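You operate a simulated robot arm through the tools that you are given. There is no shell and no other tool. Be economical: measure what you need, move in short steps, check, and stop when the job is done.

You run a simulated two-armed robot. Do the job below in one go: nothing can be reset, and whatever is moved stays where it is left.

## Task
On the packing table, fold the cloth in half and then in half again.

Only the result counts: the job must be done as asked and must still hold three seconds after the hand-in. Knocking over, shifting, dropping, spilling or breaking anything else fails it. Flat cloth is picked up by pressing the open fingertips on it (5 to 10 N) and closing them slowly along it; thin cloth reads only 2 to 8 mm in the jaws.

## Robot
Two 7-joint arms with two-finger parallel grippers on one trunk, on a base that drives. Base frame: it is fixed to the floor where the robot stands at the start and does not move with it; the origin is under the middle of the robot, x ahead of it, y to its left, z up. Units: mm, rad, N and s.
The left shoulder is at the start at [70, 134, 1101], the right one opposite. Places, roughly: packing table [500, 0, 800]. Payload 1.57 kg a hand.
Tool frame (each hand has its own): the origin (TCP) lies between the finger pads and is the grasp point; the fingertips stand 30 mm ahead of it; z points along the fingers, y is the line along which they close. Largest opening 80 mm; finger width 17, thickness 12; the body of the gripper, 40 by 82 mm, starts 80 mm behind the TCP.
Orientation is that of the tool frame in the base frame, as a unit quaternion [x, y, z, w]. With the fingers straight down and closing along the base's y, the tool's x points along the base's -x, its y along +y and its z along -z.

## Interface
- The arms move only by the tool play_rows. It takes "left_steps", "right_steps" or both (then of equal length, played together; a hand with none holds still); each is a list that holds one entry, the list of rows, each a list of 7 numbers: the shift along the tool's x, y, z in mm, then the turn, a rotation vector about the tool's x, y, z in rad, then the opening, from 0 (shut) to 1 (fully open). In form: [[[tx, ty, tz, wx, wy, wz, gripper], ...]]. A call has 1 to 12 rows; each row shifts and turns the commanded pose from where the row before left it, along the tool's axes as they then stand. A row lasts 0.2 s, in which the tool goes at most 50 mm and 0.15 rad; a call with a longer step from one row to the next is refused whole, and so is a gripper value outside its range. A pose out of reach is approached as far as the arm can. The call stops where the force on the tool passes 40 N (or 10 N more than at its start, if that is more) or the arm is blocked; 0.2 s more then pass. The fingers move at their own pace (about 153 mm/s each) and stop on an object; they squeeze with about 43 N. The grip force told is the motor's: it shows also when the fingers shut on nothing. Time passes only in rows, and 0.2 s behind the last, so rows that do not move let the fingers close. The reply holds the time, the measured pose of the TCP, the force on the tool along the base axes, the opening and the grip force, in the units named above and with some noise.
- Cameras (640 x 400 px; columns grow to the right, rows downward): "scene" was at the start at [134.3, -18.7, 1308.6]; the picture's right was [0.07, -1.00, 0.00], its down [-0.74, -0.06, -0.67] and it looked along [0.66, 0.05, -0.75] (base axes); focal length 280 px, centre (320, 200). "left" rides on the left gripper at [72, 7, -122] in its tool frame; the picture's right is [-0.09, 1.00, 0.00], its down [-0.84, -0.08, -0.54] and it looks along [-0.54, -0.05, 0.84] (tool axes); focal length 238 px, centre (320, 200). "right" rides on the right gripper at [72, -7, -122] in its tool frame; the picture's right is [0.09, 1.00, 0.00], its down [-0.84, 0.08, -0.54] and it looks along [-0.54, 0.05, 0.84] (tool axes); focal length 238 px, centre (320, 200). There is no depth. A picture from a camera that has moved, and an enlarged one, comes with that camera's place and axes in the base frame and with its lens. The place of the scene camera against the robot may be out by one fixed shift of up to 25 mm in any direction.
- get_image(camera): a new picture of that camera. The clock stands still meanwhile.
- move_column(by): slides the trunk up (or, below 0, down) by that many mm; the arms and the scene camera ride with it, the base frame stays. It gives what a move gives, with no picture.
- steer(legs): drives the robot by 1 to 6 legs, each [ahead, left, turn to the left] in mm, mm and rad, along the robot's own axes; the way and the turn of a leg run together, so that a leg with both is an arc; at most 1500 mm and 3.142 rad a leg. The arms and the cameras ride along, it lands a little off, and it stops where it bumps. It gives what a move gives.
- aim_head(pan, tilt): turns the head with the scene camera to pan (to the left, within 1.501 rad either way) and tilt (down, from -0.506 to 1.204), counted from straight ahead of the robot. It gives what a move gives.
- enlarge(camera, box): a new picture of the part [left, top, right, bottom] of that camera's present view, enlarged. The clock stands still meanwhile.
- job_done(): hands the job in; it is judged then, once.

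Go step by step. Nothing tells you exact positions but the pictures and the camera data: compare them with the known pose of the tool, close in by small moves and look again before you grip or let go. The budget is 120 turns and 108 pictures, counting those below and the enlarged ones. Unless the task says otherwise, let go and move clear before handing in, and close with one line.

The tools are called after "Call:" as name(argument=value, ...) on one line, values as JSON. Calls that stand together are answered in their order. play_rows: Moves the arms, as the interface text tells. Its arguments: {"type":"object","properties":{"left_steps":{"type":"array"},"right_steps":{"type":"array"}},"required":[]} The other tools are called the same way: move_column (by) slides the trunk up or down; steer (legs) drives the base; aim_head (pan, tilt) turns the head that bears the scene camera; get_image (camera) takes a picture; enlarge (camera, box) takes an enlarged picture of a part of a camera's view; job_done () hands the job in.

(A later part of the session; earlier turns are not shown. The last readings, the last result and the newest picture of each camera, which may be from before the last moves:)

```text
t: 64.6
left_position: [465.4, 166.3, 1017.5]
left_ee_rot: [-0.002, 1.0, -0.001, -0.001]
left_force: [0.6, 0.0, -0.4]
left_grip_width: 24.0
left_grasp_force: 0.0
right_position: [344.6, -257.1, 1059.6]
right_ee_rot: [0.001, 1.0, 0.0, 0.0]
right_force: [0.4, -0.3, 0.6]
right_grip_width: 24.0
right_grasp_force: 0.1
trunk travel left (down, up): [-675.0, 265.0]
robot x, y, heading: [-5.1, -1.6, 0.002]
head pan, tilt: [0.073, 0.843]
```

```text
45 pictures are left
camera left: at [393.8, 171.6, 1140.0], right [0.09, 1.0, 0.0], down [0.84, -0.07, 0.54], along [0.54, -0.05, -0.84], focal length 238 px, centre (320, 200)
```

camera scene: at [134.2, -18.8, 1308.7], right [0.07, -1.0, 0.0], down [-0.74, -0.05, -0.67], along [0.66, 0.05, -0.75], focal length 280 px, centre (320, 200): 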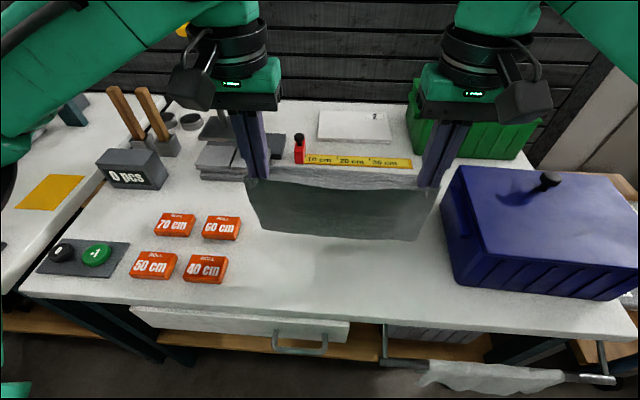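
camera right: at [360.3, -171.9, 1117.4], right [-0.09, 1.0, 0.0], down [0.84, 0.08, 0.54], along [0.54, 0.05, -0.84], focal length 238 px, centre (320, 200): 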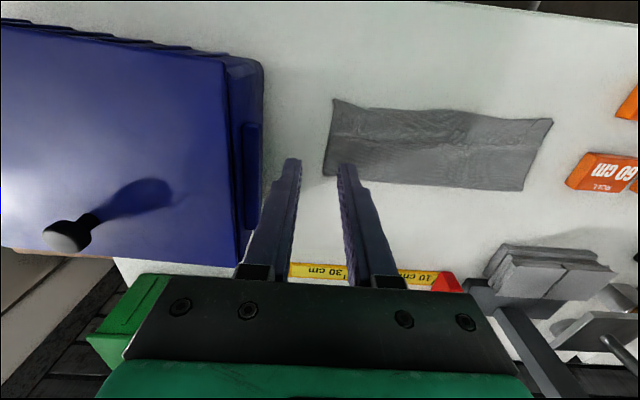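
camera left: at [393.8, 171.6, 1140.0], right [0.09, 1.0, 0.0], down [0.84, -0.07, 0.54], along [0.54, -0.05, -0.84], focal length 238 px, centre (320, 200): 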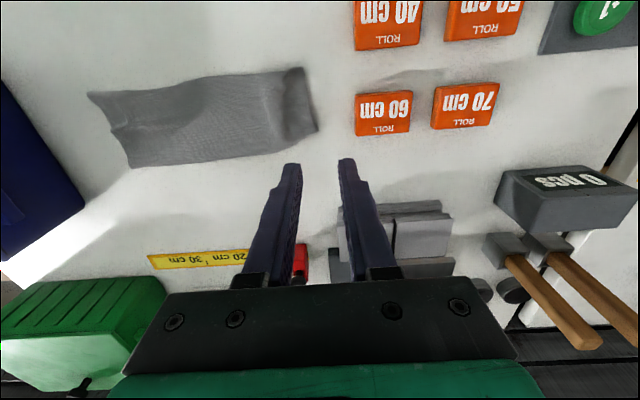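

The right edge runs from (416,−135) to (524,−132). The right hand takes the far corner, tilted forward, so I'll bring it over first.

Call:
play_rows(right_steps=[[[-33.5, 30.4, 0, 0, 0, 0, 0.3], [-33.5, 30.4, 0, 0, 0, 0, 0.3], [-33.5, 30.4, 0, 0, 0, 0, 0.3], [-33.5, 30.4, 0, 0, 0, 0, 0.3], [-33.5, 30.4, 0, 0, 0, 0, 0.3], [0, 0, 40, 0, 0, 0, 0.3], [0, 0, 40, 0, 0, 0, 0.3], [0, 0, 40, 0, 0, 0, 0.3], [0, 0, 39, 0, 0.1, 0, 0.3], [0, 0, 0, 0, 0.15, 0, 0.3], [0, 0, 0, 0, 0.15, 0, 0.3], [0, 0, 0, 0, 0, 0, 0.3]]])

Call:
get_image(camera="scene")

```text
t: 67.2
left_position: [463.9, 166.6, 1017.6]
left_ee_rot: [0.0, 1.0, 0.0, -0.001]
left_force: [0.2, -0.4, 0.7]
left_grip_width: 23.8
left_grasp_force: 0.1
right_position: [509.5, -105.0, 900.0]
right_ee_rot: [-0.001, 0.98, 0.001, -0.199]
right_force: [-0.7, -0.3, -0.2]
right_grip_width: 23.8
right_grasp_force: 0.0
trunk travel left (down, up): [-675.0, 265.0]
robot x, y, heading: [0.4, -0.8, -0.001]
head pan, tilt: [0.073, 0.843]
```

```text
44 pictures are left
camera scene: at [134.1, -19.5, 1308.7], right [0.07, -1.0, 0.0], down [-0.74, -0.05, -0.67], along [0.66, 0.05, -0.75], focal length 280 px, centre (320, 200)
```

scene: 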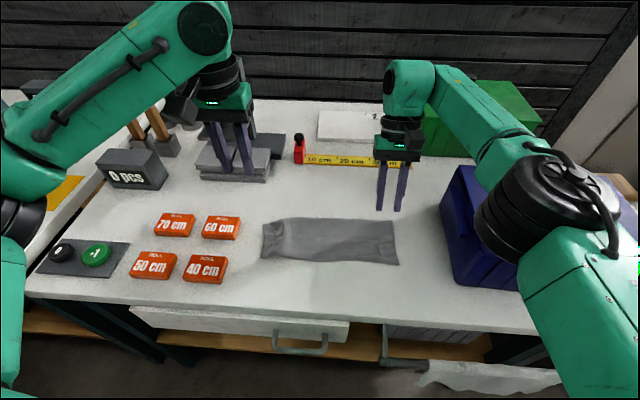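

The right hand is in place and tilted away. Now I bring the left hand, tilted the other way, across to the near corner.

Call:
play_rows(left_steps=[[[18, 0, 0, 0, -0.1, 0, 0.3], [18, 0, 0, 0, -0.15, 0, 0.3], [0, 0, 0, 0, -0.15, 0, 0.3], [0, -39, 0, 0, 0, 0, 0.3], [0, -39, 0, 0, 0, 0, 0.3], [0, -39, 0, 0, 0, 0, 0.3], [0, -39, 0, 0, 0, 0, 0.3], [0, -39, 0, 0, 0, 0, 0.3], [0, -39, 0, 0, 0, 0, 0.3], [0, -40, 0, 0, 0, 0, 0.3], [0, 0, 0, 0, 0, 0, 0.3]]])

Call:
get_image(camera="scene")

```text
t: 69.6
left_position: [429.0, -107.4, 1018.8]
left_ee_rot: [0.0, 0.98, -0.001, 0.198]
left_force: [0.8, 0.4, -0.3]
left_grip_width: 23.9
left_grasp_force: 0.1
right_position: [510.3, -103.1, 898.4]
right_ee_rot: [0.0, 0.98, 0.0, -0.198]
right_force: [-0.5, -0.4, 0.0]
right_grip_width: 24.0
right_grasp_force: 0.0
trunk travel left (down, up): [-675.0, 265.0]
robot x, y, heading: [4.7, 0.7, 0.001]
head pan, tilt: [0.073, 0.843]
```

```text
43 pictures are left
camera scene: at [134.4, -17.5, 1308.6], right [0.07, -1.0, 0.0], down [-0.74, -0.06, -0.66], along [0.66, 0.05, -0.75], focal length 280 px, centre (320, 200)
```

scene: 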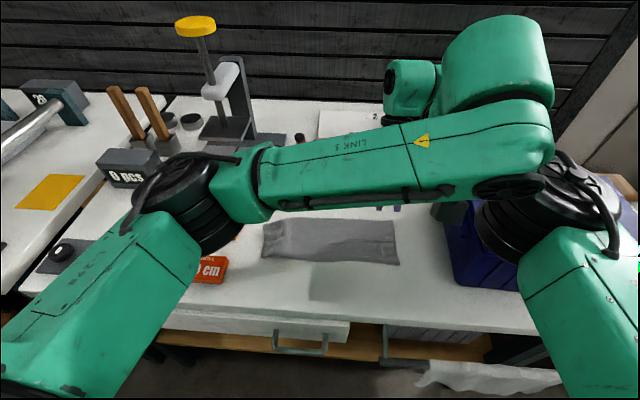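

The left wrist would crowd the right forearm this way round, so I'll swap: left hand to the far corner, right hand to the near corner. First I separate them and re-tilt.

Call:
play_rows(left_steps=[[[0, 40, 0, 0, 0, 0, 0.3], [0, 40, 0, 0, 0, 0, 0.3], [0, 40, 0, 0, 0, 0, 0.3], [0, 40, 0, 0, 0, 0, 0.3], [0, 0, 0, 0, 0.1333, 0, 0.3], [0, 0, 0, 0, 0.1333, 0, 0.3], [0, 0, 0, 0, 0.1333, 0, 0.3], [0, 0, 0, 0, 0.1333, 0, 0.3], [0, 0, 0, 0, 0.1333, 0, 0.3], [0, 0, 0, 0, 0.1333, 0, 0.3]]], right_steps=[[[0, 0, 0, 0, 0, 0, 0.3], [0, 0, 0, 0, 0, 0, 0.3], [11.7, 0, -27.6, 0, 0, 0, 0.3], [11.7, 0, -27.6, 0, 0, 0, 0.3], [0, 0, 0, 0, -0.1333, 0, 0.3], [0, 0, 0, 0, -0.1333, 0, 0.3], [0, 0, 0, 0, -0.1333, 0, 0.3], [0, 0, 0, 0, -0.1333, 0, 0.3], [0, 0, 0, 0, -0.1333, 0, 0.3], [0, 0, 0, 0, -0.1333, 0, 0.3]]])

```text
t: 71.8
left_position: [428.3, 50.4, 1016.1]
left_ee_rot: [0.0, 0.98, 0.0, -0.2]
left_force: [-0.1, -1.0, 0.1]
left_grip_width: 24.2
left_grasp_force: 0.1
right_position: [511.4, -103.6, 960.0]
right_ee_rot: [0.001, 0.98, 0.001, 0.2]
right_force: [-1.1, 0.5, -0.5]
right_grip_width: 24.2
right_grasp_force: 0.1
trunk travel left (down, up): [-675.0, 265.0]
robot x, y, heading: [-2.0, 0.9, 0.003]
head pan, tilt: [0.073, 0.843]
```

Call:
play_rows(left_steps=[[[-15.5, 0, -6.5, 0, 0, 0, 0.3], [-15.5, 0, -6.5, 0, 0, 0, 0.3], [-15.5, 0, -6.5, 0, 0, 0, 0.3], [-15.5, 0, -6.5, 0, 0, 0, 0.3], [-15.5, 0, -6.5, 0, 0, 0, 0.3], [0, 0, 0, 0, 0, 0, 0.3]]], right_steps=[[[22.3, -0.8, 10.1, 0, 0, 0, 0.3], [22.3, -0.8, 10.1, 0, 0, 0, 0.3], [22.3, -0.8, 10.1, 0, 0, 0, 0.3], [22.3, -0.8, 10.1, 0, 0, 0, 0.3], [22.3, -0.8, 10.1, 0, 0, 0, 0.3], [0, 0, 0, 0, 0, 0, 0.3]]])

Call:
play_rows(left_steps=[[[0, -25, 0, 0, 0, 0, 0.3], [0, -25, 0, 0, 0, 0, 0.3], [0, -25, 0, 0, 0, 0, 0.3], [0, -25, 0, 0, 0, 0, 0.3], [0, -25, 0, 0, 0, 0, 0.3], [0, -30, 0, 0, 0, 0, 0.3], [0, 0, 0, 0, 0, 0, 0.3]]])

Call:
get_image(camera="scene")

Call:
get_image(camera="right")

```text
t: 73.2
left_position: [496.2, 51.1, 1015.0]
left_ee_rot: [0.001, 0.98, 0.0, -0.199]
left_force: [-0.1, 0.5, 0.1]
left_grip_width: 24.1
left_grasp_force: 0.1
left hand out of reach, approached as far as the arm can: row 5
right_position: [429.8, -104.0, 871.4]
right_ee_rot: [0.0, 0.98, -0.001, 0.198]
right_force: [-0.4, 0.2, 0.3]
right_grip_width: 24.1
right_grasp_force: 0.1
trunk travel left (down, up): [-675.0, 265.0]
robot x, y, heading: [1.8, -0.3, 0.006]
head pan, tilt: [0.073, 0.843]
```

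```text
t: 74.8
left_position: [488.6, 4.9, 1015.3]
left_ee_rot: [0.0, 0.981, -0.003, -0.196]
left_force: [0.1, 0.8, 0.0]
left_grip_width: 23.9
left_grasp_force: 0.2
left hand out of reach, approached as far as the arm can: row 1, 2, 3, 4, 5, 6
right_position: [429.3, -105.6, 872.9]
right_ee_rot: [0.0, 0.98, 0.001, 0.198]
right_force: [0.1, 0.1, -0.5]
right_grip_width: 24.1
right_grasp_force: 0.0
trunk travel left (down, up): [-675.0, 265.0]
robot x, y, heading: [-0.7, -0.2, 0.001]
head pan, tilt: [0.073, 0.843]
```

```text
42 pictures are left
camera scene: at [134.2, -18.6, 1308.6], right [0.07, -1.0, 0.0], down [-0.74, -0.06, -0.67], along [0.66, 0.05, -0.75], focal length 280 px, centre (320, 200)
```

scene: 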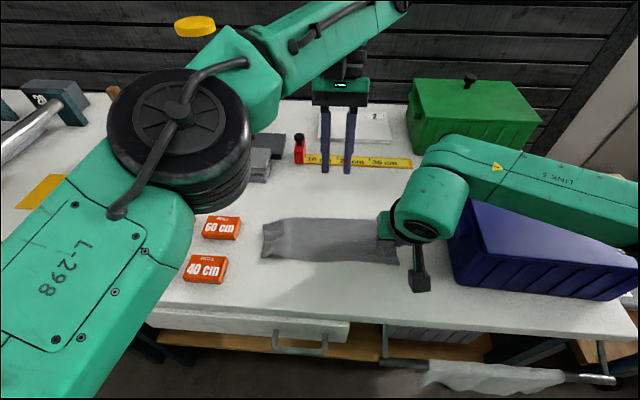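

```text
41 pictures are left
camera right: at [315.1, -111.6, 955.1], right [-0.08, 1.0, -0.04], down [0.56, 0.08, 0.83], along [0.82, 0.05, -0.56], focal length 238 px, centre (320, 200)
```

right: 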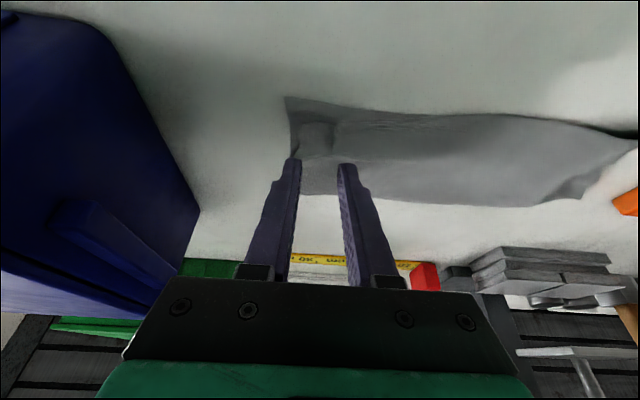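

The left hand can't tilt that far out there, and holding both ends would need a lot of height. A better plan is for both hands to pinch the strip's middle line (y≈15) and lift it like a tent, so the fold forms itself. I'll reduce the left tilt first and see where it stands.

Call:
play_rows(left_steps=[[[0, 0, 0, 0, -0.15, 0, 0.3], [0, 20, 0, 0, 0, 0, 0.3], [0, 0, 0, 0, 0, 0, 0.3]]])

```text
t: 75.6
left_position: [487.0, 24.7, 1016.1]
left_ee_rot: [0.0, 0.992, 0.001, -0.126]
left_force: [-0.8, 0.6, 0.5]
left_grip_width: 23.8
left_grasp_force: 0.0
right_position: [429.8, -105.3, 871.2]
right_ee_rot: [-0.001, 0.98, 0.0, 0.198]
right_force: [0.0, -0.7, 0.7]
right_grip_width: 24.0
right_grasp_force: 0.1
trunk travel left (down, up): [-675.0, 265.0]
robot x, y, heading: [1.3, -0.4, 0.001]
head pan, tilt: [0.073, 0.843]
```

Call:
play_rows(left_steps=[[[-10.7, -2, 25.3, 0, 0, 0, 0.4], [-10.7, -2, 25.3, 0, 0, 0, 0.4], [-10.7, -2, 25.3, 0, 0, 0, 0.4], [-10.7, -2, 25.3, 0, 0, 0, 0.4], [-10.7, -2, 25.3, 0, 0, 0, 0.4], [0, 0, 0, 0, 0, 0, 0.4]]])

Call:
play_rows(right_steps=[[[0, 24, 0, 0, 0, 0, 0.4], [0, 24, 0, 0, 0, 0, 0.4], [0, 24, 0, 0, 0, 0, 0.4], [0, 24, 0, 0, 0, 0, 0.4], [0, 24, 0, 0, 0, 0, 0.4], [0, 0, 0, 0, 0, 0, 0.4]]])

Call:
get_image(camera="right")

Call:
get_image(camera="scene")

Call:
get_image(camera="left")

```text
t: 77.0
left_position: [508.3, 16.2, 878.9]
left_ee_rot: [0.0, 0.992, -0.001, -0.126]
left_force: [0.5, 0.0, -0.7]
left_grip_width: 32.0
left_grasp_force: 0.0
right_position: [428.5, -105.4, 872.1]
right_ee_rot: [0.0, 0.98, 0.0, 0.199]
right_force: [0.2, -1.0, -0.4]
right_grip_width: 24.1
right_grasp_force: 0.0
trunk travel left (down, up): [-675.0, 265.0]
robot x, y, heading: [2.2, -1.6, -0.004]
head pan, tilt: [0.073, 0.843]
```

```text
t: 78.4
left_position: [507.7, 15.5, 879.6]
left_ee_rot: [0.0, 0.992, 0.0, -0.126]
left_force: [-0.4, -0.4, 0.1]
left_grip_width: 31.9
left_grasp_force: 0.1
right_position: [427.7, 12.9, 871.3]
right_ee_rot: [-0.001, 0.98, 0.0, 0.199]
right_force: [-0.4, -0.6, -0.6]
right_grip_width: 32.0
right_grasp_force: 0.2
trunk travel left (down, up): [-675.0, 265.0]
robot x, y, heading: [-0.9, -1.9, -0.001]
head pan, tilt: [0.073, 0.843]
```

```text
40 pictures are left
camera right: at [313.8, 6.2, 954.8], right [-0.08, 1.0, -0.04], down [0.56, 0.08, 0.83], along [0.82, 0.05, -0.56], focal length 238 px, centre (320, 200)
```

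right: 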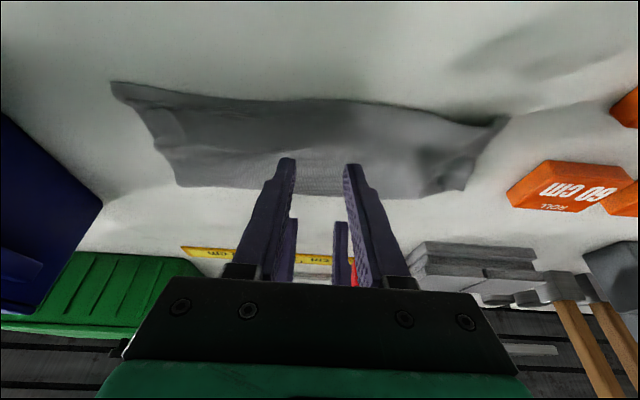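

```text
39 pictures are left
camera scene: at [134.3, -19.4, 1308.6], right [0.07, -1.0, 0.0], down [-0.74, -0.05, -0.67], along [0.66, 0.05, -0.75], focal length 280 px, centre (320, 200)
```

scene: 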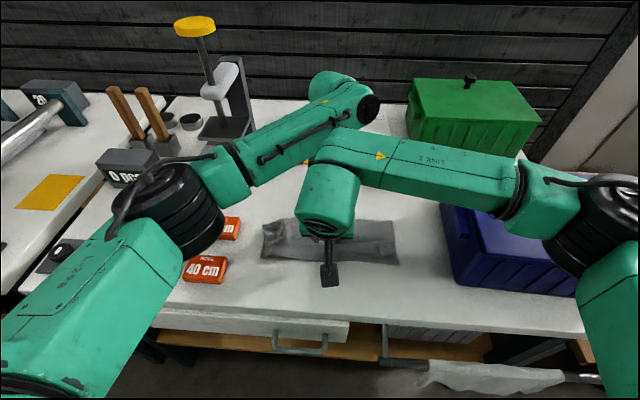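

```text
38 pictures are left
camera left: at [468.8, 21.0, 1015.3], right [0.09, 1.0, -0.02], down [0.95, -0.08, 0.32], along [0.31, -0.05, -0.95], focal length 238 px, centre (320, 200)
```

left: 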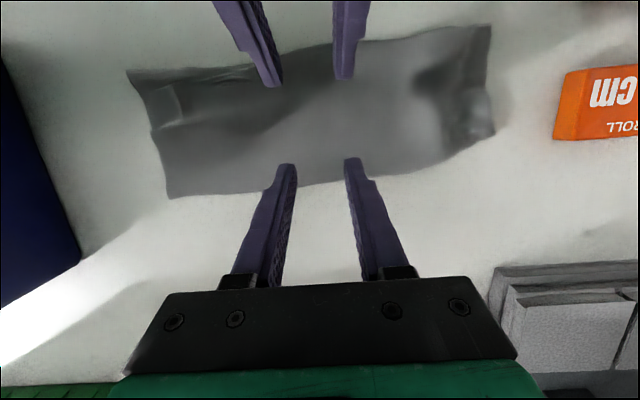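

Both hands straddle the strip's middle line nicely without touching each other. Lowering towards contact.

Call:
play_rows(left_steps=[[[-2.4, -1, 9.2, 0, 0, 0, 0.4], [-2.4, 0, 9.2, 0, 0, 0, 0.4], [-2.4, 0, 9.2, 0, 0, 0, 0.4], [-2.4, 0, 9.2, 0, 0, 0, 0.4], [0, 0, 0, 0, 0, 0, 0.4]]], right_steps=[[[8.4, 1, 4.6, 0, 0, 0, 0.4], [2.9, 0, 6.9, 0, 0, 0, 0.4], [2.9, 0, 6.9, 0, 0, 0, 0.4], [2.9, 0, 6.9, 0, 0, 0, 0.4], [0, 0, 0, 0, 0, 0, 0.4]]])

```text
t: 79.6
left_position: [507.9, 13.1, 839.8]
left_ee_rot: [-0.001, 0.992, -0.001, -0.125]
left_force: [0.1, 1.2, 0.0]
left_grip_width: 32.1
left_grasp_force: 0.1
right_position: [421.8, 14.1, 840.1]
right_ee_rot: [0.0, 0.98, -0.001, 0.198]
right_force: [0.3, 0.7, 0.9]
right_grip_width: 31.8
right_grasp_force: 0.1
trunk travel left (down, up): [-675.0, 265.0]
robot x, y, heading: [3.2, -0.7, -0.001]
head pan, tilt: [0.073, 0.843]
```

Call:
play_rows(left_steps=[[[-0.5, 0, 1.9, 0, 0, 0, 0.4], [-0.4, 0, 1.5, 0, 0, 0, 0.4], [-0.25, 0, 1, 0, 0, 0, 0.4], [0, 0, 0, 0, 0, 0, 0.4]]], right_steps=[[[0.8, 0, 1.9, 0, 0, 0, 0.4], [0.6, 0, 1.4, 0, 0, 0, 0.4], [0.4, 0, 1, 0, 0, 0, 0.4], [0, 0, 0, 0, 0, 0, 0.4]]])

```text
t: 80.6
left_position: [506.2, 12.3, 834.5]
left_ee_rot: [0.0, 0.992, -0.001, -0.125]
left_force: [0.5, -0.1, -0.5]
left_grip_width: 31.8
left_grasp_force: 0.1
right_position: [421.2, 13.1, 835.4]
right_ee_rot: [0.0, 0.98, 0.0, 0.199]
right_force: [-0.8, 0.7, 0.1]
right_grip_width: 32.0
right_grasp_force: 0.0
trunk travel left (down, up): [-675.0, 265.0]
robot x, y, heading: [-3.9, -1.2, 0.003]
head pan, tilt: [0.073, 0.843]
```

Call:
play_rows(left_steps=[[[-0.2, 0, 0.7, 0, 0, 0, 0.4], [-0.2, 0, 0.7, 0, 0, 0, 0.4], [0, 0, 0, 0, 0, 0, 0.4]]], right_steps=[[[0.3, 0, 0.7, 0, 0, 0, 0.4], [0.3, 0, 0.7, 0, 0, 0, 0.4], [0, 0, 0, 0, 0, 0, 0.4]]])

```text
t: 81.4
left_position: [508.5, 13.2, 833.5]
left_ee_rot: [0.0, 0.992, -0.001, -0.126]
left_force: [1.2, -0.9, 0.1]
left_grip_width: 32.1
left_grasp_force: 0.0
right_position: [421.8, 13.5, 834.0]
right_ee_rot: [0.0, 0.98, 0.001, 0.199]
right_force: [-0.3, 0.9, -0.5]
right_grip_width: 32.2
right_grasp_force: 0.1
trunk travel left (down, up): [-675.0, 265.0]
robot x, y, heading: [1.4, 2.9, -0.002]
head pan, tilt: [0.073, 0.843]
```

Call:
play_rows(left_steps=[[[-0.2, 0, 0.6, 0, 0, 0, 0.4], [-0.2, 0, 0.6, 0, 0, 0, 0.4], [0, 0, 0, 0, 0, 0, 0.4]]], right_steps=[[[0.25, 0, 0.6, 0, 0, 0, 0.4], [0.25, 0, 0.6, 0, 0, 0, 0.4], [0, 0, 0, 0, 0, 0, 0.4]]])

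```text
t: 82.2
left_position: [509.2, 12.5, 833.0]
left_ee_rot: [0.002, 0.992, 0.0, -0.125]
left_force: [-0.3, 0.9, 1.8]
left_grip_width: 31.9
left_grasp_force: 0.1
right_position: [421.9, 12.9, 833.8]
right_ee_rot: [0.0, 0.98, 0.0, 0.198]
right_force: [1.5, 0.2, -0.2]
right_grip_width: 32.1
right_grasp_force: 0.1
trunk travel left (down, up): [-675.0, 265.0]
robot x, y, heading: [-1.7, 2.0, 0.0]
head pan, tilt: [0.073, 0.843]
```

Call:
play_rows(left_steps=[[[-0.12, 0, 0.5, 0, 0, 0, 0.4], [0, 0, 0, 0, 0, 0, 0.4], [0, 0, 0, 0, 0, 0, 0.4]]], right_steps=[[[0.25, 0, 0.6, 0, 0, 0, 0.4], [0.25, 0, 0.6, 0, 0, 0, 0.4], [0, 0, 0, 0, 0, 0, 0.4]]])

```text
t: 83.0
left_position: [507.7, 13.7, 832.3]
left_ee_rot: [0.0, 0.992, -0.001, -0.126]
left_force: [0.9, -0.1, 0.4]
left_grip_width: 32.0
left_grasp_force: 0.0
right_position: [421.6, 14.2, 832.1]
right_ee_rot: [0.0, 0.98, 0.0, 0.2]
right_force: [1.3, -1.2, 7.9]
right_grip_width: 32.2
right_grasp_force: 0.1
trunk travel left (down, up): [-675.0, 265.0]
robot x, y, heading: [-0.1, 2.7, 0.002]
head pan, tilt: [0.073, 0.843]
```

The right hand presses at 8 N, while the left needs about a millimetre more. I'll bring the left into contact.

Call:
play_rows(left_steps=[[[-0.15, 0, 0.5, 0, 0, 0, 0.4], [-0.12, 0, 0.5, 0, 0, 0, 0.4], [0, 0, 0, 0, 0, 0, 0.4]]])

```text
t: 83.8
left_position: [506.7, 11.7, 832.5]
left_ee_rot: [0.001, 0.992, -0.001, -0.125]
left_force: [0.6, 0.7, 7.7]
left_grip_width: 31.9
left_grasp_force: 0.1
right_position: [421.9, 14.6, 832.2]
right_ee_rot: [0.0, 0.98, 0.0, 0.199]
right_force: [2.2, 0.7, 6.1]
right_grip_width: 32.1
right_grasp_force: 0.1
trunk travel left (down, up): [-675.0, 265.0]
robot x, y, heading: [-3.0, 0.3, -0.0]
head pan, tilt: [0.073, 0.843]
```

Call:
play_rows(left_steps=[[[0, 0, 0, 0, 0, 0, 0.36], [0, 0, 0, 0, 0, 0, 0.31], [0, 0, 0, 0, 0, 0, 0.26], [0, 0, 0, 0, 0, 0, 0.21], [0, 0, 0, 0, 0, 0, 0.16], [0, 0, 0, 0, 0, 0, 0.11], [0, 0, 0, 0, 0, 0, 0.06], [0, 0, 0, 0, 0, 0, 0.02], [0, 0, 0, 0, 0, 0, 0], [0, 0, 0, 0, 0, 0, 0], [0, 0, 0, 0, 0, 0, 0]]], right_steps=[[[0, 0, 0, 0, 0, 0, 0.36], [0, 0, 0, 0, 0, 0, 0.31], [0, 0, 0, 0, 0, 0, 0.26], [0, 0, 0, 0, 0, 0, 0.21], [0, 0, 0, 0, 0, 0, 0.16], [0, 0, 0, 0, 0, 0, 0.11], [0, 0, 0, 0, 0, 0, 0.06], [0, 0, 0, 0, 0, 0, 0.02], [0, 0, 0, 0, 0, 0, 0], [0, 0, 0, 0, 0, 0, 0], [0, 0, 0, 0, 0, 0, 0]]])

Call:
get_image(camera="left")

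```text
t: 86.2
left_position: [505.9, 13.3, 833.1]
left_ee_rot: [0.0, 0.992, 0.0, -0.124]
left_force: [-2.1, 1.4, 8.8]
left_grip_width: 1.9
left_grasp_force: 23.4
right_position: [419.6, 14.5, 832.8]
right_ee_rot: [0.0, 0.98, 0.0, 0.201]
right_force: [3.3, -0.3, 4.7]
right_grip_width: 2.6
right_grasp_force: 23.5
trunk travel left (down, up): [-675.0, 265.0]
robot x, y, heading: [-2.4, -1.6, -0.0]
head pan, tilt: [0.073, 0.843]
```

```text
37 pictures are left
camera left: at [467.6, 19.1, 968.5], right [0.09, 1.0, -0.02], down [0.94, -0.08, 0.32], along [0.32, -0.05, -0.95], focal length 238 px, centre (320, 200)
```

left: 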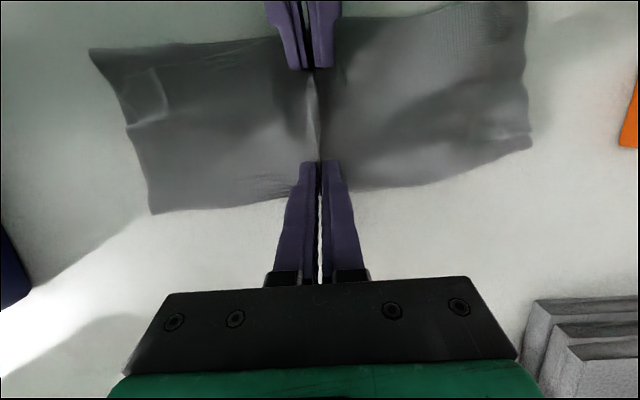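

A clean ridge along the middle line now shows between the hands. I'll lift slightly to check that both layers come up.

Call:
play_rows(left_steps=[[[3.7, 0, -14.5, 0, 0, 0, 0], [3.7, 0, -14.5, 0, 0, 0, 0], [3.7, 0, -14.5, 0, 0, 0, 0], [3.7, 0, -14.5, 0, 0, 0, 0], [0, 0, 0, 0, 0, 0, 0]]], right_steps=[[[-5.8, 0, -13.8, 0, 0, 0, 0], [-5.8, 0, -13.8, 0, 0, 0, 0], [-5.8, 0, -13.8, 0, 0, 0, 0], [-5.8, 0, -13.8, 0, 0, 0, 0], [0, 0, 0, 0, 0, 0, 0]]])

Call:
get_image(camera="left")

Call:
get_image(camera="right")

Call:
get_image(camera="scene")

```text
t: 87.4
left_position: [506.3, 14.7, 891.8]
left_ee_rot: [0.0, 0.992, -0.001, -0.126]
left_force: [0.3, -0.6, 0.1]
left_grip_width: 2.1
left_grasp_force: 23.9
right_position: [418.9, 13.3, 890.3]
right_ee_rot: [0.0, 0.98, 0.0, 0.199]
right_force: [0.0, -0.6, -0.6]
right_grip_width: 2.6
right_grasp_force: 23.8
trunk travel left (down, up): [-675.0, 265.0]
robot x, y, heading: [1.4, -2.4, 0.007]
head pan, tilt: [0.073, 0.843]
```

```text
36 pictures are left
camera left: at [468.8, 19.3, 1027.4], right [0.09, 1.0, -0.02], down [0.95, -0.08, 0.32], along [0.31, -0.05, -0.95], focal length 238 px, centre (320, 200)
```

left: 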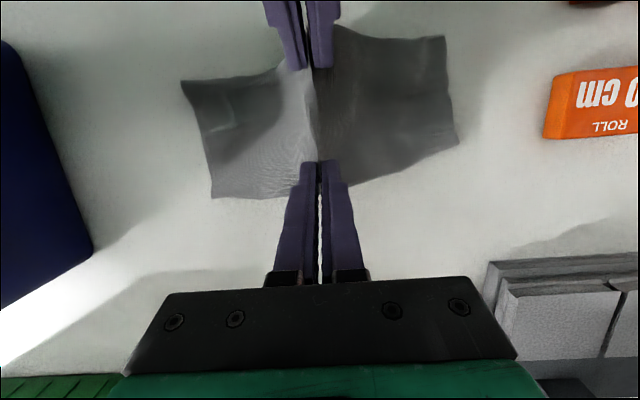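

```text
35 pictures are left
camera right: at [307.8, 7.2, 975.1], right [-0.08, 1.0, -0.04], down [0.56, 0.08, 0.82], along [0.82, 0.05, -0.56], focal length 238 px, centre (320, 200)
```

right: 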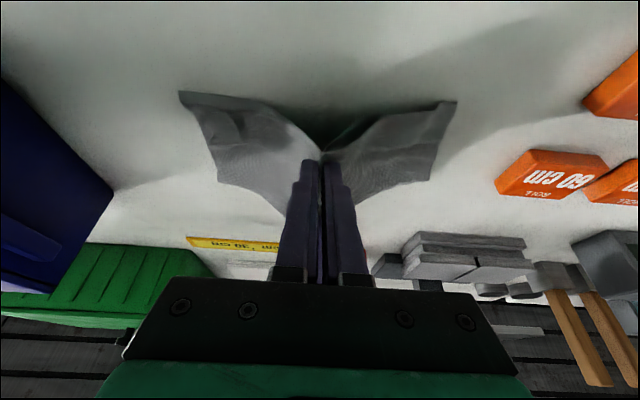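

```text
34 pictures are left
camera scene: at [134.6, -18.8, 1308.6], right [0.07, -1.0, 0.0], down [-0.74, -0.05, -0.66], along [0.66, 0.05, -0.75], focal length 280 px, centre (320, 200)
```

scene: 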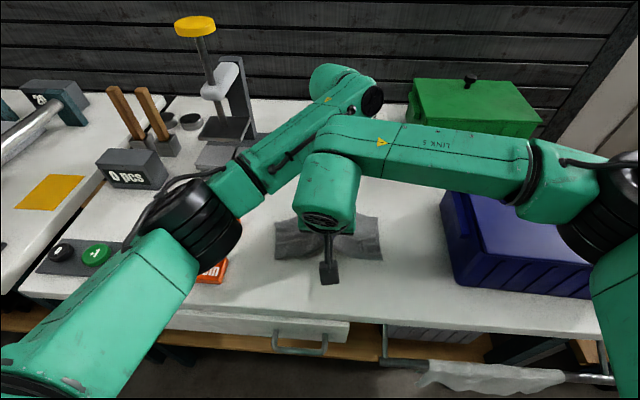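

Call:
enlarge(camera="right", box=[160, 60, 480, 260])

```text
2.00 times, centred on (320, 160) of right
camera zoom: at [307.8, 7.2, 975.1], right [-0.08, 1.0, -0.04], down [0.56, 0.08, 0.82], along [0.82, 0.05, -0.56], focal length 477 px, centre (320, 280)
```

zoom: 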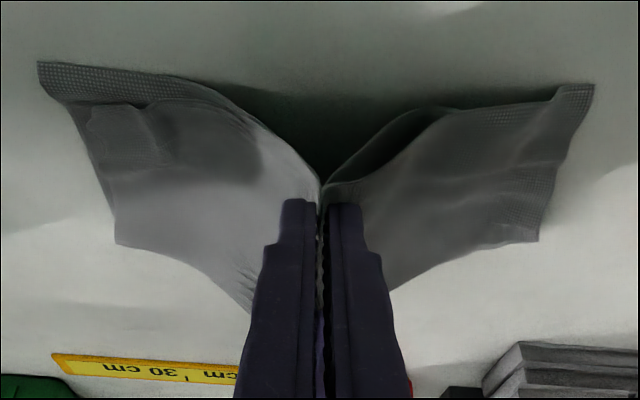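

Both layers are up as a tent. I'll lift until both halves hang freely, moving a little towards −y to leave room for laying them down.

Call:
play_rows(left_steps=[[[3.7, 0, -14.5, 0, 0, 0, 0], [3.7, 0, -14.5, 0, 0, 0, 0], [3.7, 0, -14.5, 0, 0, 0, 0], [3.7, 0, -14.5, 0, 0, 0, 0], [3.7, 0, -14.5, 0, 0, 0, 0], [3.7, 0, -14.5, 0, 0, 0, 0], [1.2, -8, -4.8, 0, 0, 0, 0], [0, -10, 0, 0, 0, 0, 0], [0, -10, 0, 0, 0, 0, 0], [0, -8, 0, 0, 0, 0, 0], [0, -4, 0, 0, 0, 0, 0], [0, 0, 0, 0, 0, 0, 0]]], right_steps=[[[-5.8, 0, -13.8, 0, 0, 0, 0], [-5.8, 0, -13.8, 0, 0, 0, 0], [-5.8, 0, -13.8, 0, 0, 0, 0], [-5.8, 0, -13.8, 0, 0, 0, 0], [-5.8, 0, -13.8, 0, 0, 0, 0], [-5.8, 0, -13.8, 0, 0, 0, 0], [-1.9, -8, -4.6, 0, 0, 0, 0], [0, -10, 0, 0, 0, 0, 0], [0, -10, 0, 0, 0, 0, 0], [0, -8, 0, 0, 0, 0, 0], [0, -4, 0, 0, 0, 0, 0], [0, 0, 0, 0, 0, 0, 0]]])

Call:
get_image(camera="right")

Call:
get_image(camera="scene")

Call:
get_image(camera="left")

```text
t: 90.0
left_position: [508.0, -27.6, 986.1]
left_ee_rot: [0.001, 0.992, -0.001, -0.125]
left_force: [-0.8, -0.2, -0.2]
left_grip_width: 2.2
left_grasp_force: 23.7
right_position: [420.2, -26.8, 985.3]
right_ee_rot: [-0.002, 0.98, 0.001, 0.198]
right_force: [-0.4, 0.4, 0.5]
right_grip_width: 2.2
right_grasp_force: 24.4
trunk travel left (down, up): [-675.0, 265.0]
robot x, y, heading: [0.7, 1.6, 0.0]
head pan, tilt: [0.073, 0.843]
```

```text
32 pictures are left
camera right: at [307.6, -33.3, 1069.1], right [-0.08, 1.0, -0.04], down [0.56, 0.08, 0.83], along [0.82, 0.05, -0.56], focal length 238 px, centre (320, 200)
```

right: 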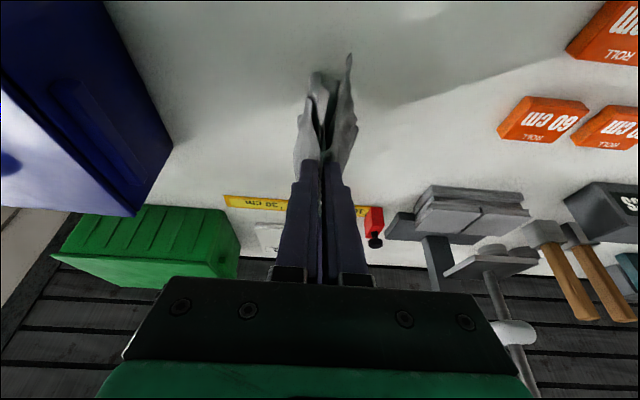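

```text
31 pictures are left
camera scene: at [134.4, -18.6, 1308.6], right [0.07, -1.0, 0.0], down [-0.74, -0.06, -0.66], along [0.66, 0.05, -0.75], focal length 280 px, centre (320, 200)
```

scene: 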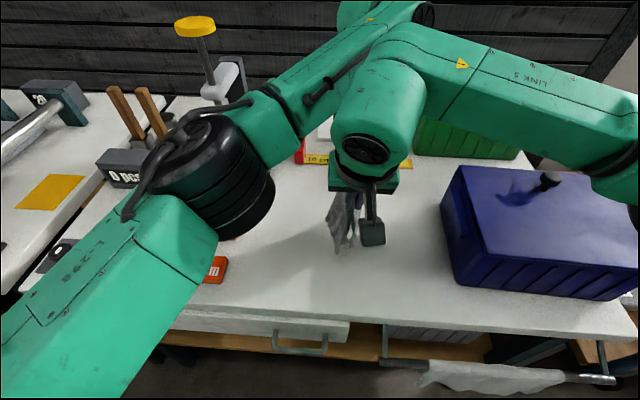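

```text
30 pictures are left
camera left: at [469.3, -20.4, 1122.6], right [0.09, 1.0, -0.02], down [0.95, -0.08, 0.32], along [0.31, -0.05, -0.95], focal length 238 px, centre (320, 200)
```

left: 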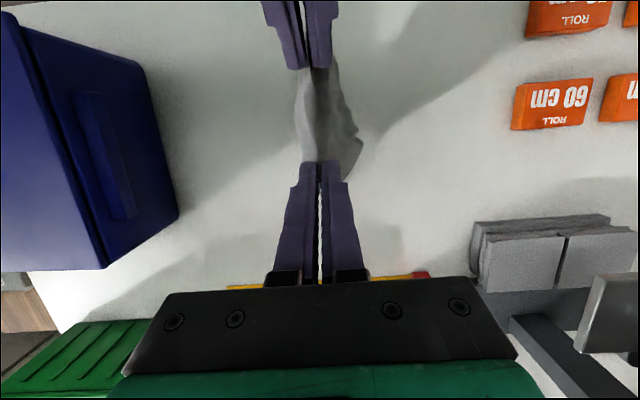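

Both halves hang together below the pinched line. Now I'll lower and sweep towards +y, so the doubled halves trail and lie flat.

Call:
play_rows(left_steps=[[[-2.2, 0, 8.7, 0, 0, 0, 0], [-2.2, 0, 8.7, 0, 0, 0, 0], [-0.7, 9, 2.9, 0, 0, 0, 0], [-1.5, 14, 5.8, 0, 0, 0, 0], [-2, 16, 7.7, 0, 0, 0, 0], [-2.7, 17, 10.6, 0, 0, 0, 0], [-3.5, 17, 13.6, 0, 0, 0, 0], [-4, 16, 15.5, 0, 0, 0, 0], [-4.5, 14, 17.4, 0, 0, 0, 0], [-4.5, 10, 17.4, 0, 0, 0, 0], [-4.5, 7, 17.4, 0, 0, 0, 0], [0, 0, 0, 0, 0, 0, 0]]], right_steps=[[[3.5, 0, 8.3, 0, 0, 0, 0], [3.5, 0, 8.3, 0, 0, 0, 0], [1.2, 9, 2.8, 0, 0, 0, 0], [2.3, 14, 5.5, 0, 0, 0, 0], [3.1, 16, 7.4, 0, 0, 0, 0], [4.3, 17, 10.1, 0, 0, 0, 0], [5.4, 17, 12.9, 0, 0, 0, 0], [6.2, 16, 14.7, 0, 0, 0, 0], [7, 14, 16.6, 0, 0, 0, 0], [7, 10, 16.6, 0, 0, 0, 0], [7, 7, 16.6, 0, 0, 0, 0], [0, 0, 0, 0, 0, 0, 0]]])

Call:
get_image(camera="left")

Call:
get_image(camera="right")

Call:
get_image(camera="scene")

```text
t: 92.6
left_position: [508.5, 92.9, 857.1]
left_ee_rot: [0.0, 0.992, 0.001, -0.125]
left_force: [-0.4, -0.5, 1.2]
left_grip_width: 2.1
left_grasp_force: 23.2
right_position: [420.9, 92.9, 857.3]
right_ee_rot: [0.0, 0.98, 0.0, 0.2]
right_force: [1.3, -0.7, 0.1]
right_grip_width: 2.6
right_grasp_force: 23.8
trunk travel left (down, up): [-675.0, 265.0]
robot x, y, heading: [0.8, 0.2, 0.0]
head pan, tilt: [0.073, 0.843]
```

```text
29 pictures are left
camera left: at [469.3, 98.6, 993.1], right [0.09, 1.0, -0.02], down [0.95, -0.08, 0.32], along [0.31, -0.05, -0.95], focal length 238 px, centre (320, 200)
```

left: 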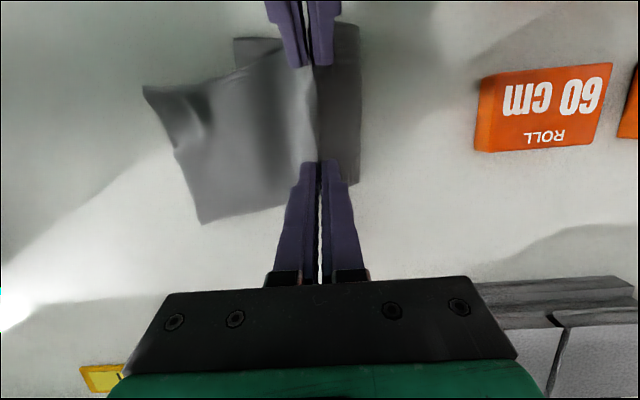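

```text
28 pictures are left
camera right: at [306.7, 87.1, 940.2], right [-0.08, 1.0, -0.04], down [0.56, 0.08, 0.83], along [0.82, 0.05, -0.56], focal length 238 px, centre (320, 200)
```

right: 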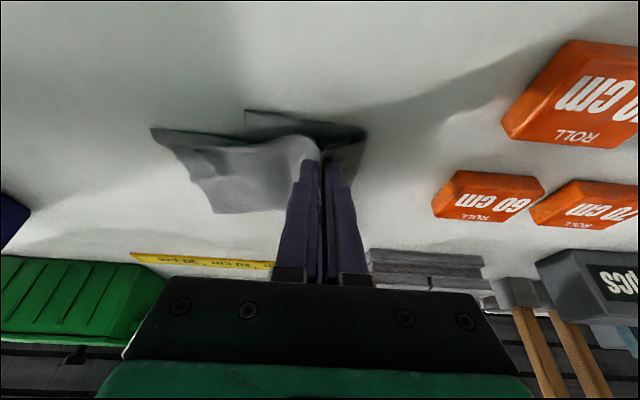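

```text
27 pictures are left
camera scene: at [134.1, -19.1, 1308.7], right [0.07, -1.0, 0.0], down [-0.74, -0.05, -0.67], along [0.66, 0.05, -0.75], focal length 280 px, centre (320, 200)
```

scene: 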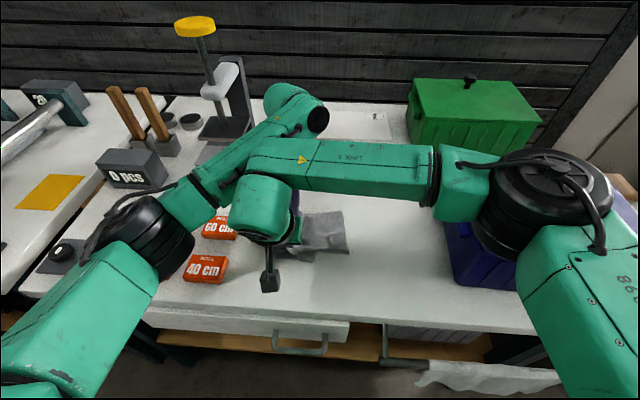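

The top half lies well, but the lower half bulges out beyond the jaws. I'll keep sweeping to +y at low height so both halves get pulled straight behind the crease.

Call:
play_rows(left_steps=[[[0, 10, 0, 0, 0, 0, 0], [0, 10, 0, 0, 0, 0, 0], [0, 10, 0, 0, 0, 0, 0], [0, 10, 0, 0, 0, 0, 0], [0, 10, 0, 0, 0, 0, 0], [0, 10, 0, 0, 0, 0, 0], [0, 8, 0, 0, 0, 0, 0], [0, 0, 0, 0, 0, 0, 0]]], right_steps=[[[0, 10, 0, 0, 0, 0, 0], [0, 10, 0, 0, 0, 0, 0], [0, 10, 0, 0, 0, 0, 0], [0, 10, 0, 0, 0, 0, 0], [0, 10, 0, 0, 0, 0, 0], [0, 10, 0, 0, 0, 0, 0], [0, 8, 0, 0, 0, 0, 0], [0, 0, 0, 0, 0, 0, 0]]])

Call:
get_image(camera="left")

Call:
get_image(camera="right")

```text
t: 94.4
left_position: [506.9, 159.6, 856.5]
left_ee_rot: [0.001, 0.992, -0.001, -0.125]
left_force: [0.1, -0.6, -0.4]
left_grip_width: 2.1
left_grasp_force: 23.8
right_position: [422.3, 161.1, 856.6]
right_ee_rot: [0.0, 0.98, 0.001, 0.199]
right_force: [-0.1, 0.6, -0.7]
right_grip_width: 2.5
right_grasp_force: 23.6
trunk travel left (down, up): [-675.0, 265.0]
robot x, y, heading: [-1.0, 1.6, 0.002]
head pan, tilt: [0.073, 0.843]
```

```text
26 pictures are left
camera left: at [468.2, 166.6, 992.3], right [0.09, 1.0, -0.02], down [0.95, -0.08, 0.32], along [0.31, -0.05, -0.95], focal length 238 px, centre (320, 200)
```

left: 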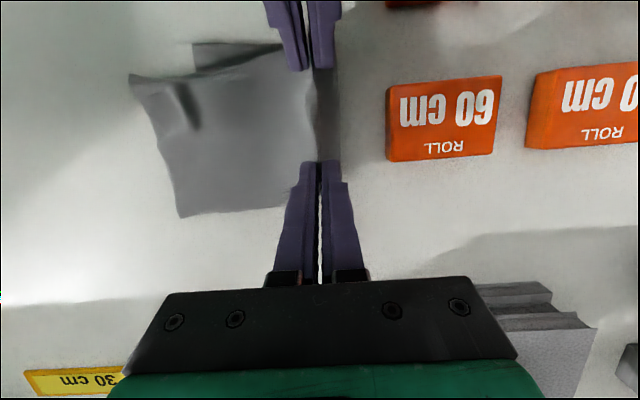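

```text
25 pictures are left
camera right: at [307.7, 155.0, 940.2], right [-0.08, 1.0, -0.04], down [0.56, 0.08, 0.82], along [0.82, 0.05, -0.56], focal length 238 px, centre (320, 200)
```

right: 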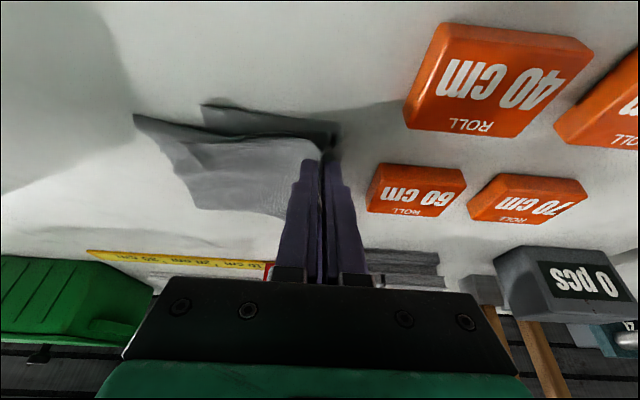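

The lower half is still short and wrinkled. I'll re-hang the cloth and lay it the other way (towards −y), starting with the hems just brushing the table so both halves trail together.

Call:
play_rows(left_steps=[[[3.7, 0, -14.5, 0, 0, 0, 0], [3.7, 0, -14.5, 0, 0, 0, 0], [3.7, 0, -14.5, 0, 0, 0, 0], [3.7, 0, -14.5, 0, 0, 0, 0], [3.7, 0, -14.5, 0, 0, 0, 0], [3.7, 0, -14.5, 0, 0, 0, 0], [3.7, 0, -14.5, 0, 0, 0, 0], [3.7, 0, -14.5, 0, 0, 0, 0], [3.7, 0, -14.5, 0, 0, 0, 0], [0, 0, 0, 0, 0, 0, 0], [0, 0, 0, 0, 0, 0, 0], [0, 0, 0, 0, 0, 0, 0]]], right_steps=[[[-5.8, 0, -13.8, 0, 0, 0, 0], [-5.8, 0, -13.8, 0, 0, 0, 0], [-5.8, 0, -13.8, 0, 0, 0, 0], [-5.8, 0, -13.8, 0, 0, 0, 0], [-5.8, 0, -13.8, 0, 0, 0, 0], [-5.8, 0, -13.8, 0, 0, 0, 0], [-5.8, 0, -13.8, 0, 0, 0, 0], [-5.8, 0, -13.8, 0, 0, 0, 0], [-5.8, 0, -13.8, 0, 0, 0, 0], [0, 0, 0, 0, 0, 0, 0], [0, 0, 0, 0, 0, 0, 0], [0, 0, 0, 0, 0, 0, 0]]])

Call:
get_image(camera="left")

Call:
get_image(camera="right")

```text
t: 97.0
left_position: [508.6, 161.0, 990.9]
left_ee_rot: [0.0, 0.992, 0.0, -0.126]
left_force: [-0.1, -0.4, -0.2]
left_grip_width: 2.1
left_grasp_force: 23.9
right_position: [421.9, 160.8, 992.2]
right_ee_rot: [0.0, 0.98, 0.0, 0.199]
right_force: [0.5, 0.7, 0.3]
right_grip_width: 2.8
right_grasp_force: 23.8
trunk travel left (down, up): [-675.0, 265.0]
robot x, y, heading: [3.4, 0.2, -0.003]
head pan, tilt: [0.073, 0.843]
```

```text
24 pictures are left
camera left: at [470.1, 167.3, 1126.6], right [0.09, 1.0, -0.02], down [0.95, -0.08, 0.32], along [0.31, -0.05, -0.95], focal length 238 px, centre (320, 200)
```

left: 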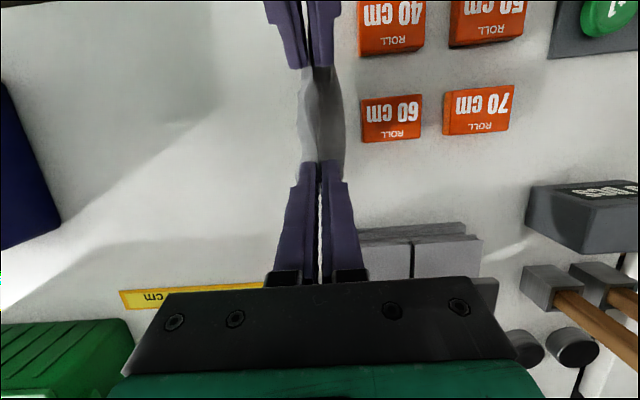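

```text
23 pictures are left
camera right: at [308.4, 155.5, 1075.2], right [-0.08, 1.0, -0.04], down [0.56, 0.08, 0.83], along [0.82, 0.05, -0.56], focal length 238 px, centre (320, 200)
```

right: 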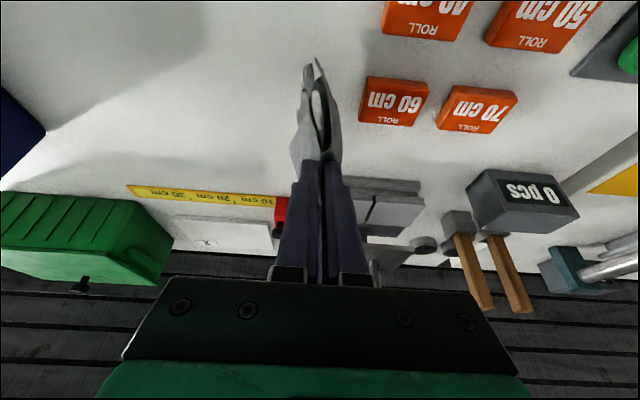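

It now hangs very neatly. Next: brush down and sweep towards −y.

Call:
play_rows(left_steps=[[[-3, 0, 11.6, 0, 0, 0, 0], [-3, 0, 11.6, 0, 0, 0, 0], [-0.7, -12, 2.9, 0, 0, 0, 0], [-0.7, -12, 2.9, 0, 0, 0, 0], [-0.7, -12, 2.9, 0, 0, 0, 0], [-0.7, -12, 2.9, 0, 0, 0, 0], [-2, -16, 7.7, 0, 0, 0, 0], [-2.5, -16, 9.7, 0, 0, 0, 0], [-3.2, -16, 12.6, 0, 0, 0, 0], [-3.7, -15, 14.5, 0, 0, 0, 0], [-4, -13, 15.5, 0, 0, 0, 0], [-4.2, -10, 16.5, 0, 0, 0, 0]]], right_steps=[[[4.7, 0, 11.05, 0, 0, 0, 0], [4.7, 0, 11.05, 0, 0, 0, 0], [1.2, -12, 2.8, 0, 0, 0, 0], [1.2, -12, 2.8, 0, 0, 0, 0], [1.2, -12, 2.8, 0, 0, 0, 0], [1.2, -12, 2.8, 0, 0, 0, 0], [3.1, -16, 7.4, 0, 0, 0, 0], [3.9, -16, 9.2, 0, 0, 0, 0], [5.1, -16, 12, 0, 0, 0, 0], [5.8, -15, 13.8, 0, 0, 0, 0], [6.2, -13, 14.7, 0, 0, 0, 0], [6.6, -10, 15.7, 0, 0, 0, 0]]])

Call:
get_image(camera="left")

Call:
get_image(camera="right")

```text
t: 99.6
left_position: [508.4, 26.0, 876.3]
left_ee_rot: [0.0, 0.992, 0.0, -0.125]
left_force: [-0.4, -1.0, 0.0]
left_grip_width: 2.2
left_grasp_force: 23.9
right_position: [422.9, 25.2, 876.2]
right_ee_rot: [-0.001, 0.98, 0.001, 0.198]
right_force: [0.1, 1.1, 0.5]
right_grip_width: 2.5
right_grasp_force: 23.6
trunk travel left (down, up): [-675.0, 265.0]
robot x, y, heading: [0.0, -0.4, 0.003]
head pan, tilt: [0.073, 0.843]
```

```text
22 pictures are left
camera left: at [470.3, 31.2, 1011.8], right [0.09, 1.0, -0.02], down [0.95, -0.08, 0.32], along [0.31, -0.05, -0.95], focal length 238 px, centre (320, 200)
```

left: 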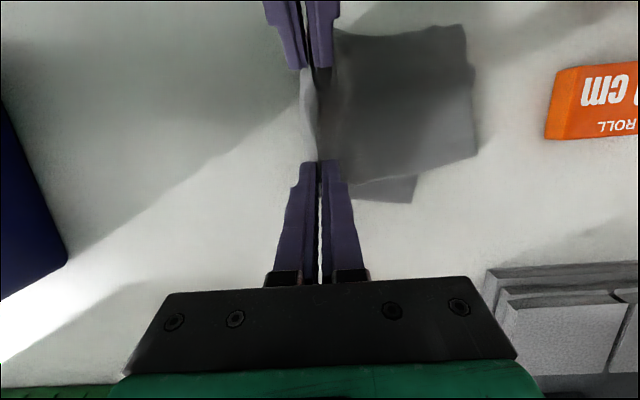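

```text
21 pictures are left
camera right: at [308.9, 18.9, 959.4], right [-0.09, 1.0, -0.03], down [0.56, 0.08, 0.83], along [0.82, 0.05, -0.56], focal length 238 px, centre (320, 200)
```

right: 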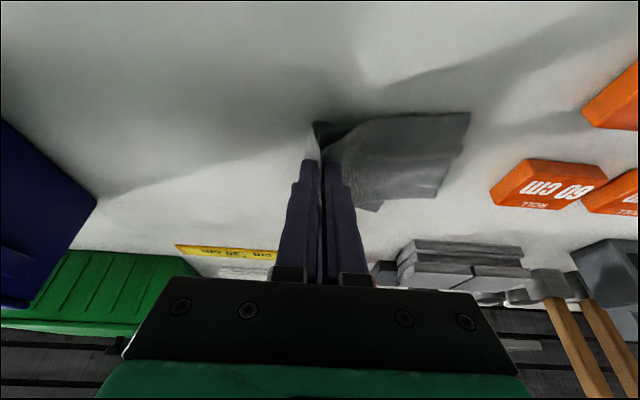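

Much better this way. I'll finish lowering and keep dragging gently to −y, so both halves pull taut and square behind the crease.

Call:
play_rows(left_steps=[[[-3, -10, 11.6, 0, 0, 0, 0], [-2.5, -10, 9.7, 0, 0, 0, 0], [-2.5, -10, 9.7, 0, 0, 0, 0], [0, -10, 0, 0, 0, 0, 0], [0, -10, 0, 0, 0, 0, 0], [0, -10, 0, 0, 0, 0, 0], [0, -10, 0, 0, 0, 0, 0], [0, -10, 0, 0, 0, 0, 0], [0, -10, 0, 0, 0, 0, 0], [0, -10, 0, 0, 0, 0, 0], [0, 0, 0, 0, 0, 0, 0]]], right_steps=[[[4.7, -10, 11.05, 0, 0, 0, 0], [3.9, -10, 9.2, 0, 0, 0, 0], [3.9, -10, 9.2, 0, 0, 0, 0], [0, -10, 0, 0, 0, 0, 0], [0, -10, 0, 0, 0, 0, 0], [0, -10, 0, 0, 0, 0, 0], [0, -10, 0, 0, 0, 0, 0], [0, -10, 0, 0, 0, 0, 0], [0, -10, 0, 0, 0, 0, 0], [0, -10, 0, 0, 0, 0, 0], [0, 0, 0, 0, 0, 0, 0]]])

Call:
get_image(camera="left")

Call:
get_image(camera="right")

```text
t: 102.0
left_position: [500.3, -57.9, 846.0]
left_ee_rot: [0.0, 0.992, -0.001, -0.126]
left_force: [0.8, 0.0, 0.2]
left_grip_width: 2.0
left_grasp_force: 24.0
left hand out of reach, approached as far as the arm can: row 8, 9, 10
right_position: [421.7, -72.2, 844.1]
right_ee_rot: [0.0, 0.98, 0.0, 0.198]
right_force: [-0.3, -0.4, 0.8]
right_grip_width: 2.5
right_grasp_force: 23.7
trunk travel left (down, up): [-675.0, 265.0]
robot x, y, heading: [0.5, -0.3, 0.001]
head pan, tilt: [0.073, 0.843]
```

```text
20 pictures are left
camera left: at [461.7, -51.6, 982.2], right [0.09, 1.0, -0.02], down [0.95, -0.08, 0.32], along [0.31, -0.05, -0.95], focal length 238 px, centre (320, 200)
```

left: 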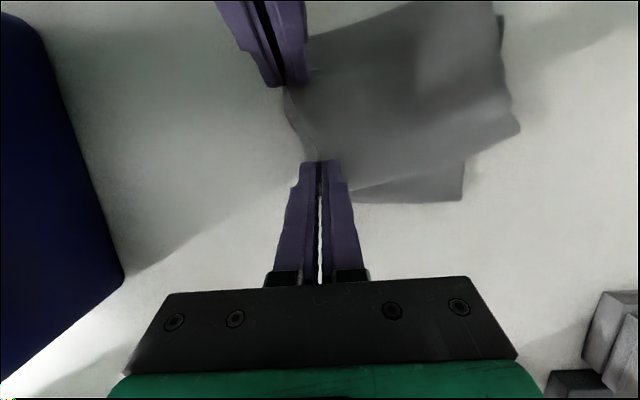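

```text
19 pictures are left
camera right: at [308.0, -78.9, 927.1], right [-0.09, 1.0, -0.04], down [0.56, 0.08, 0.82], along [0.82, 0.05, -0.56], focal length 238 px, centre (320, 200)
```

right: 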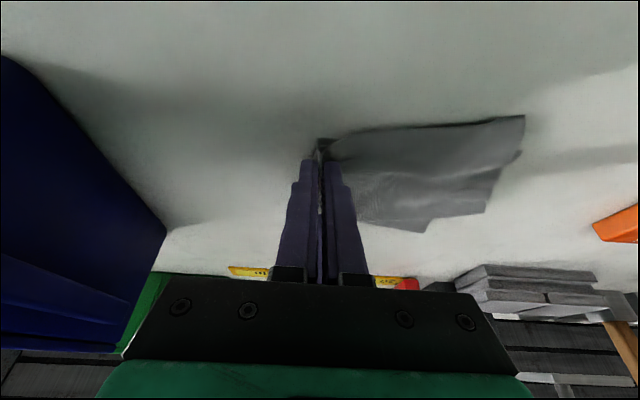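

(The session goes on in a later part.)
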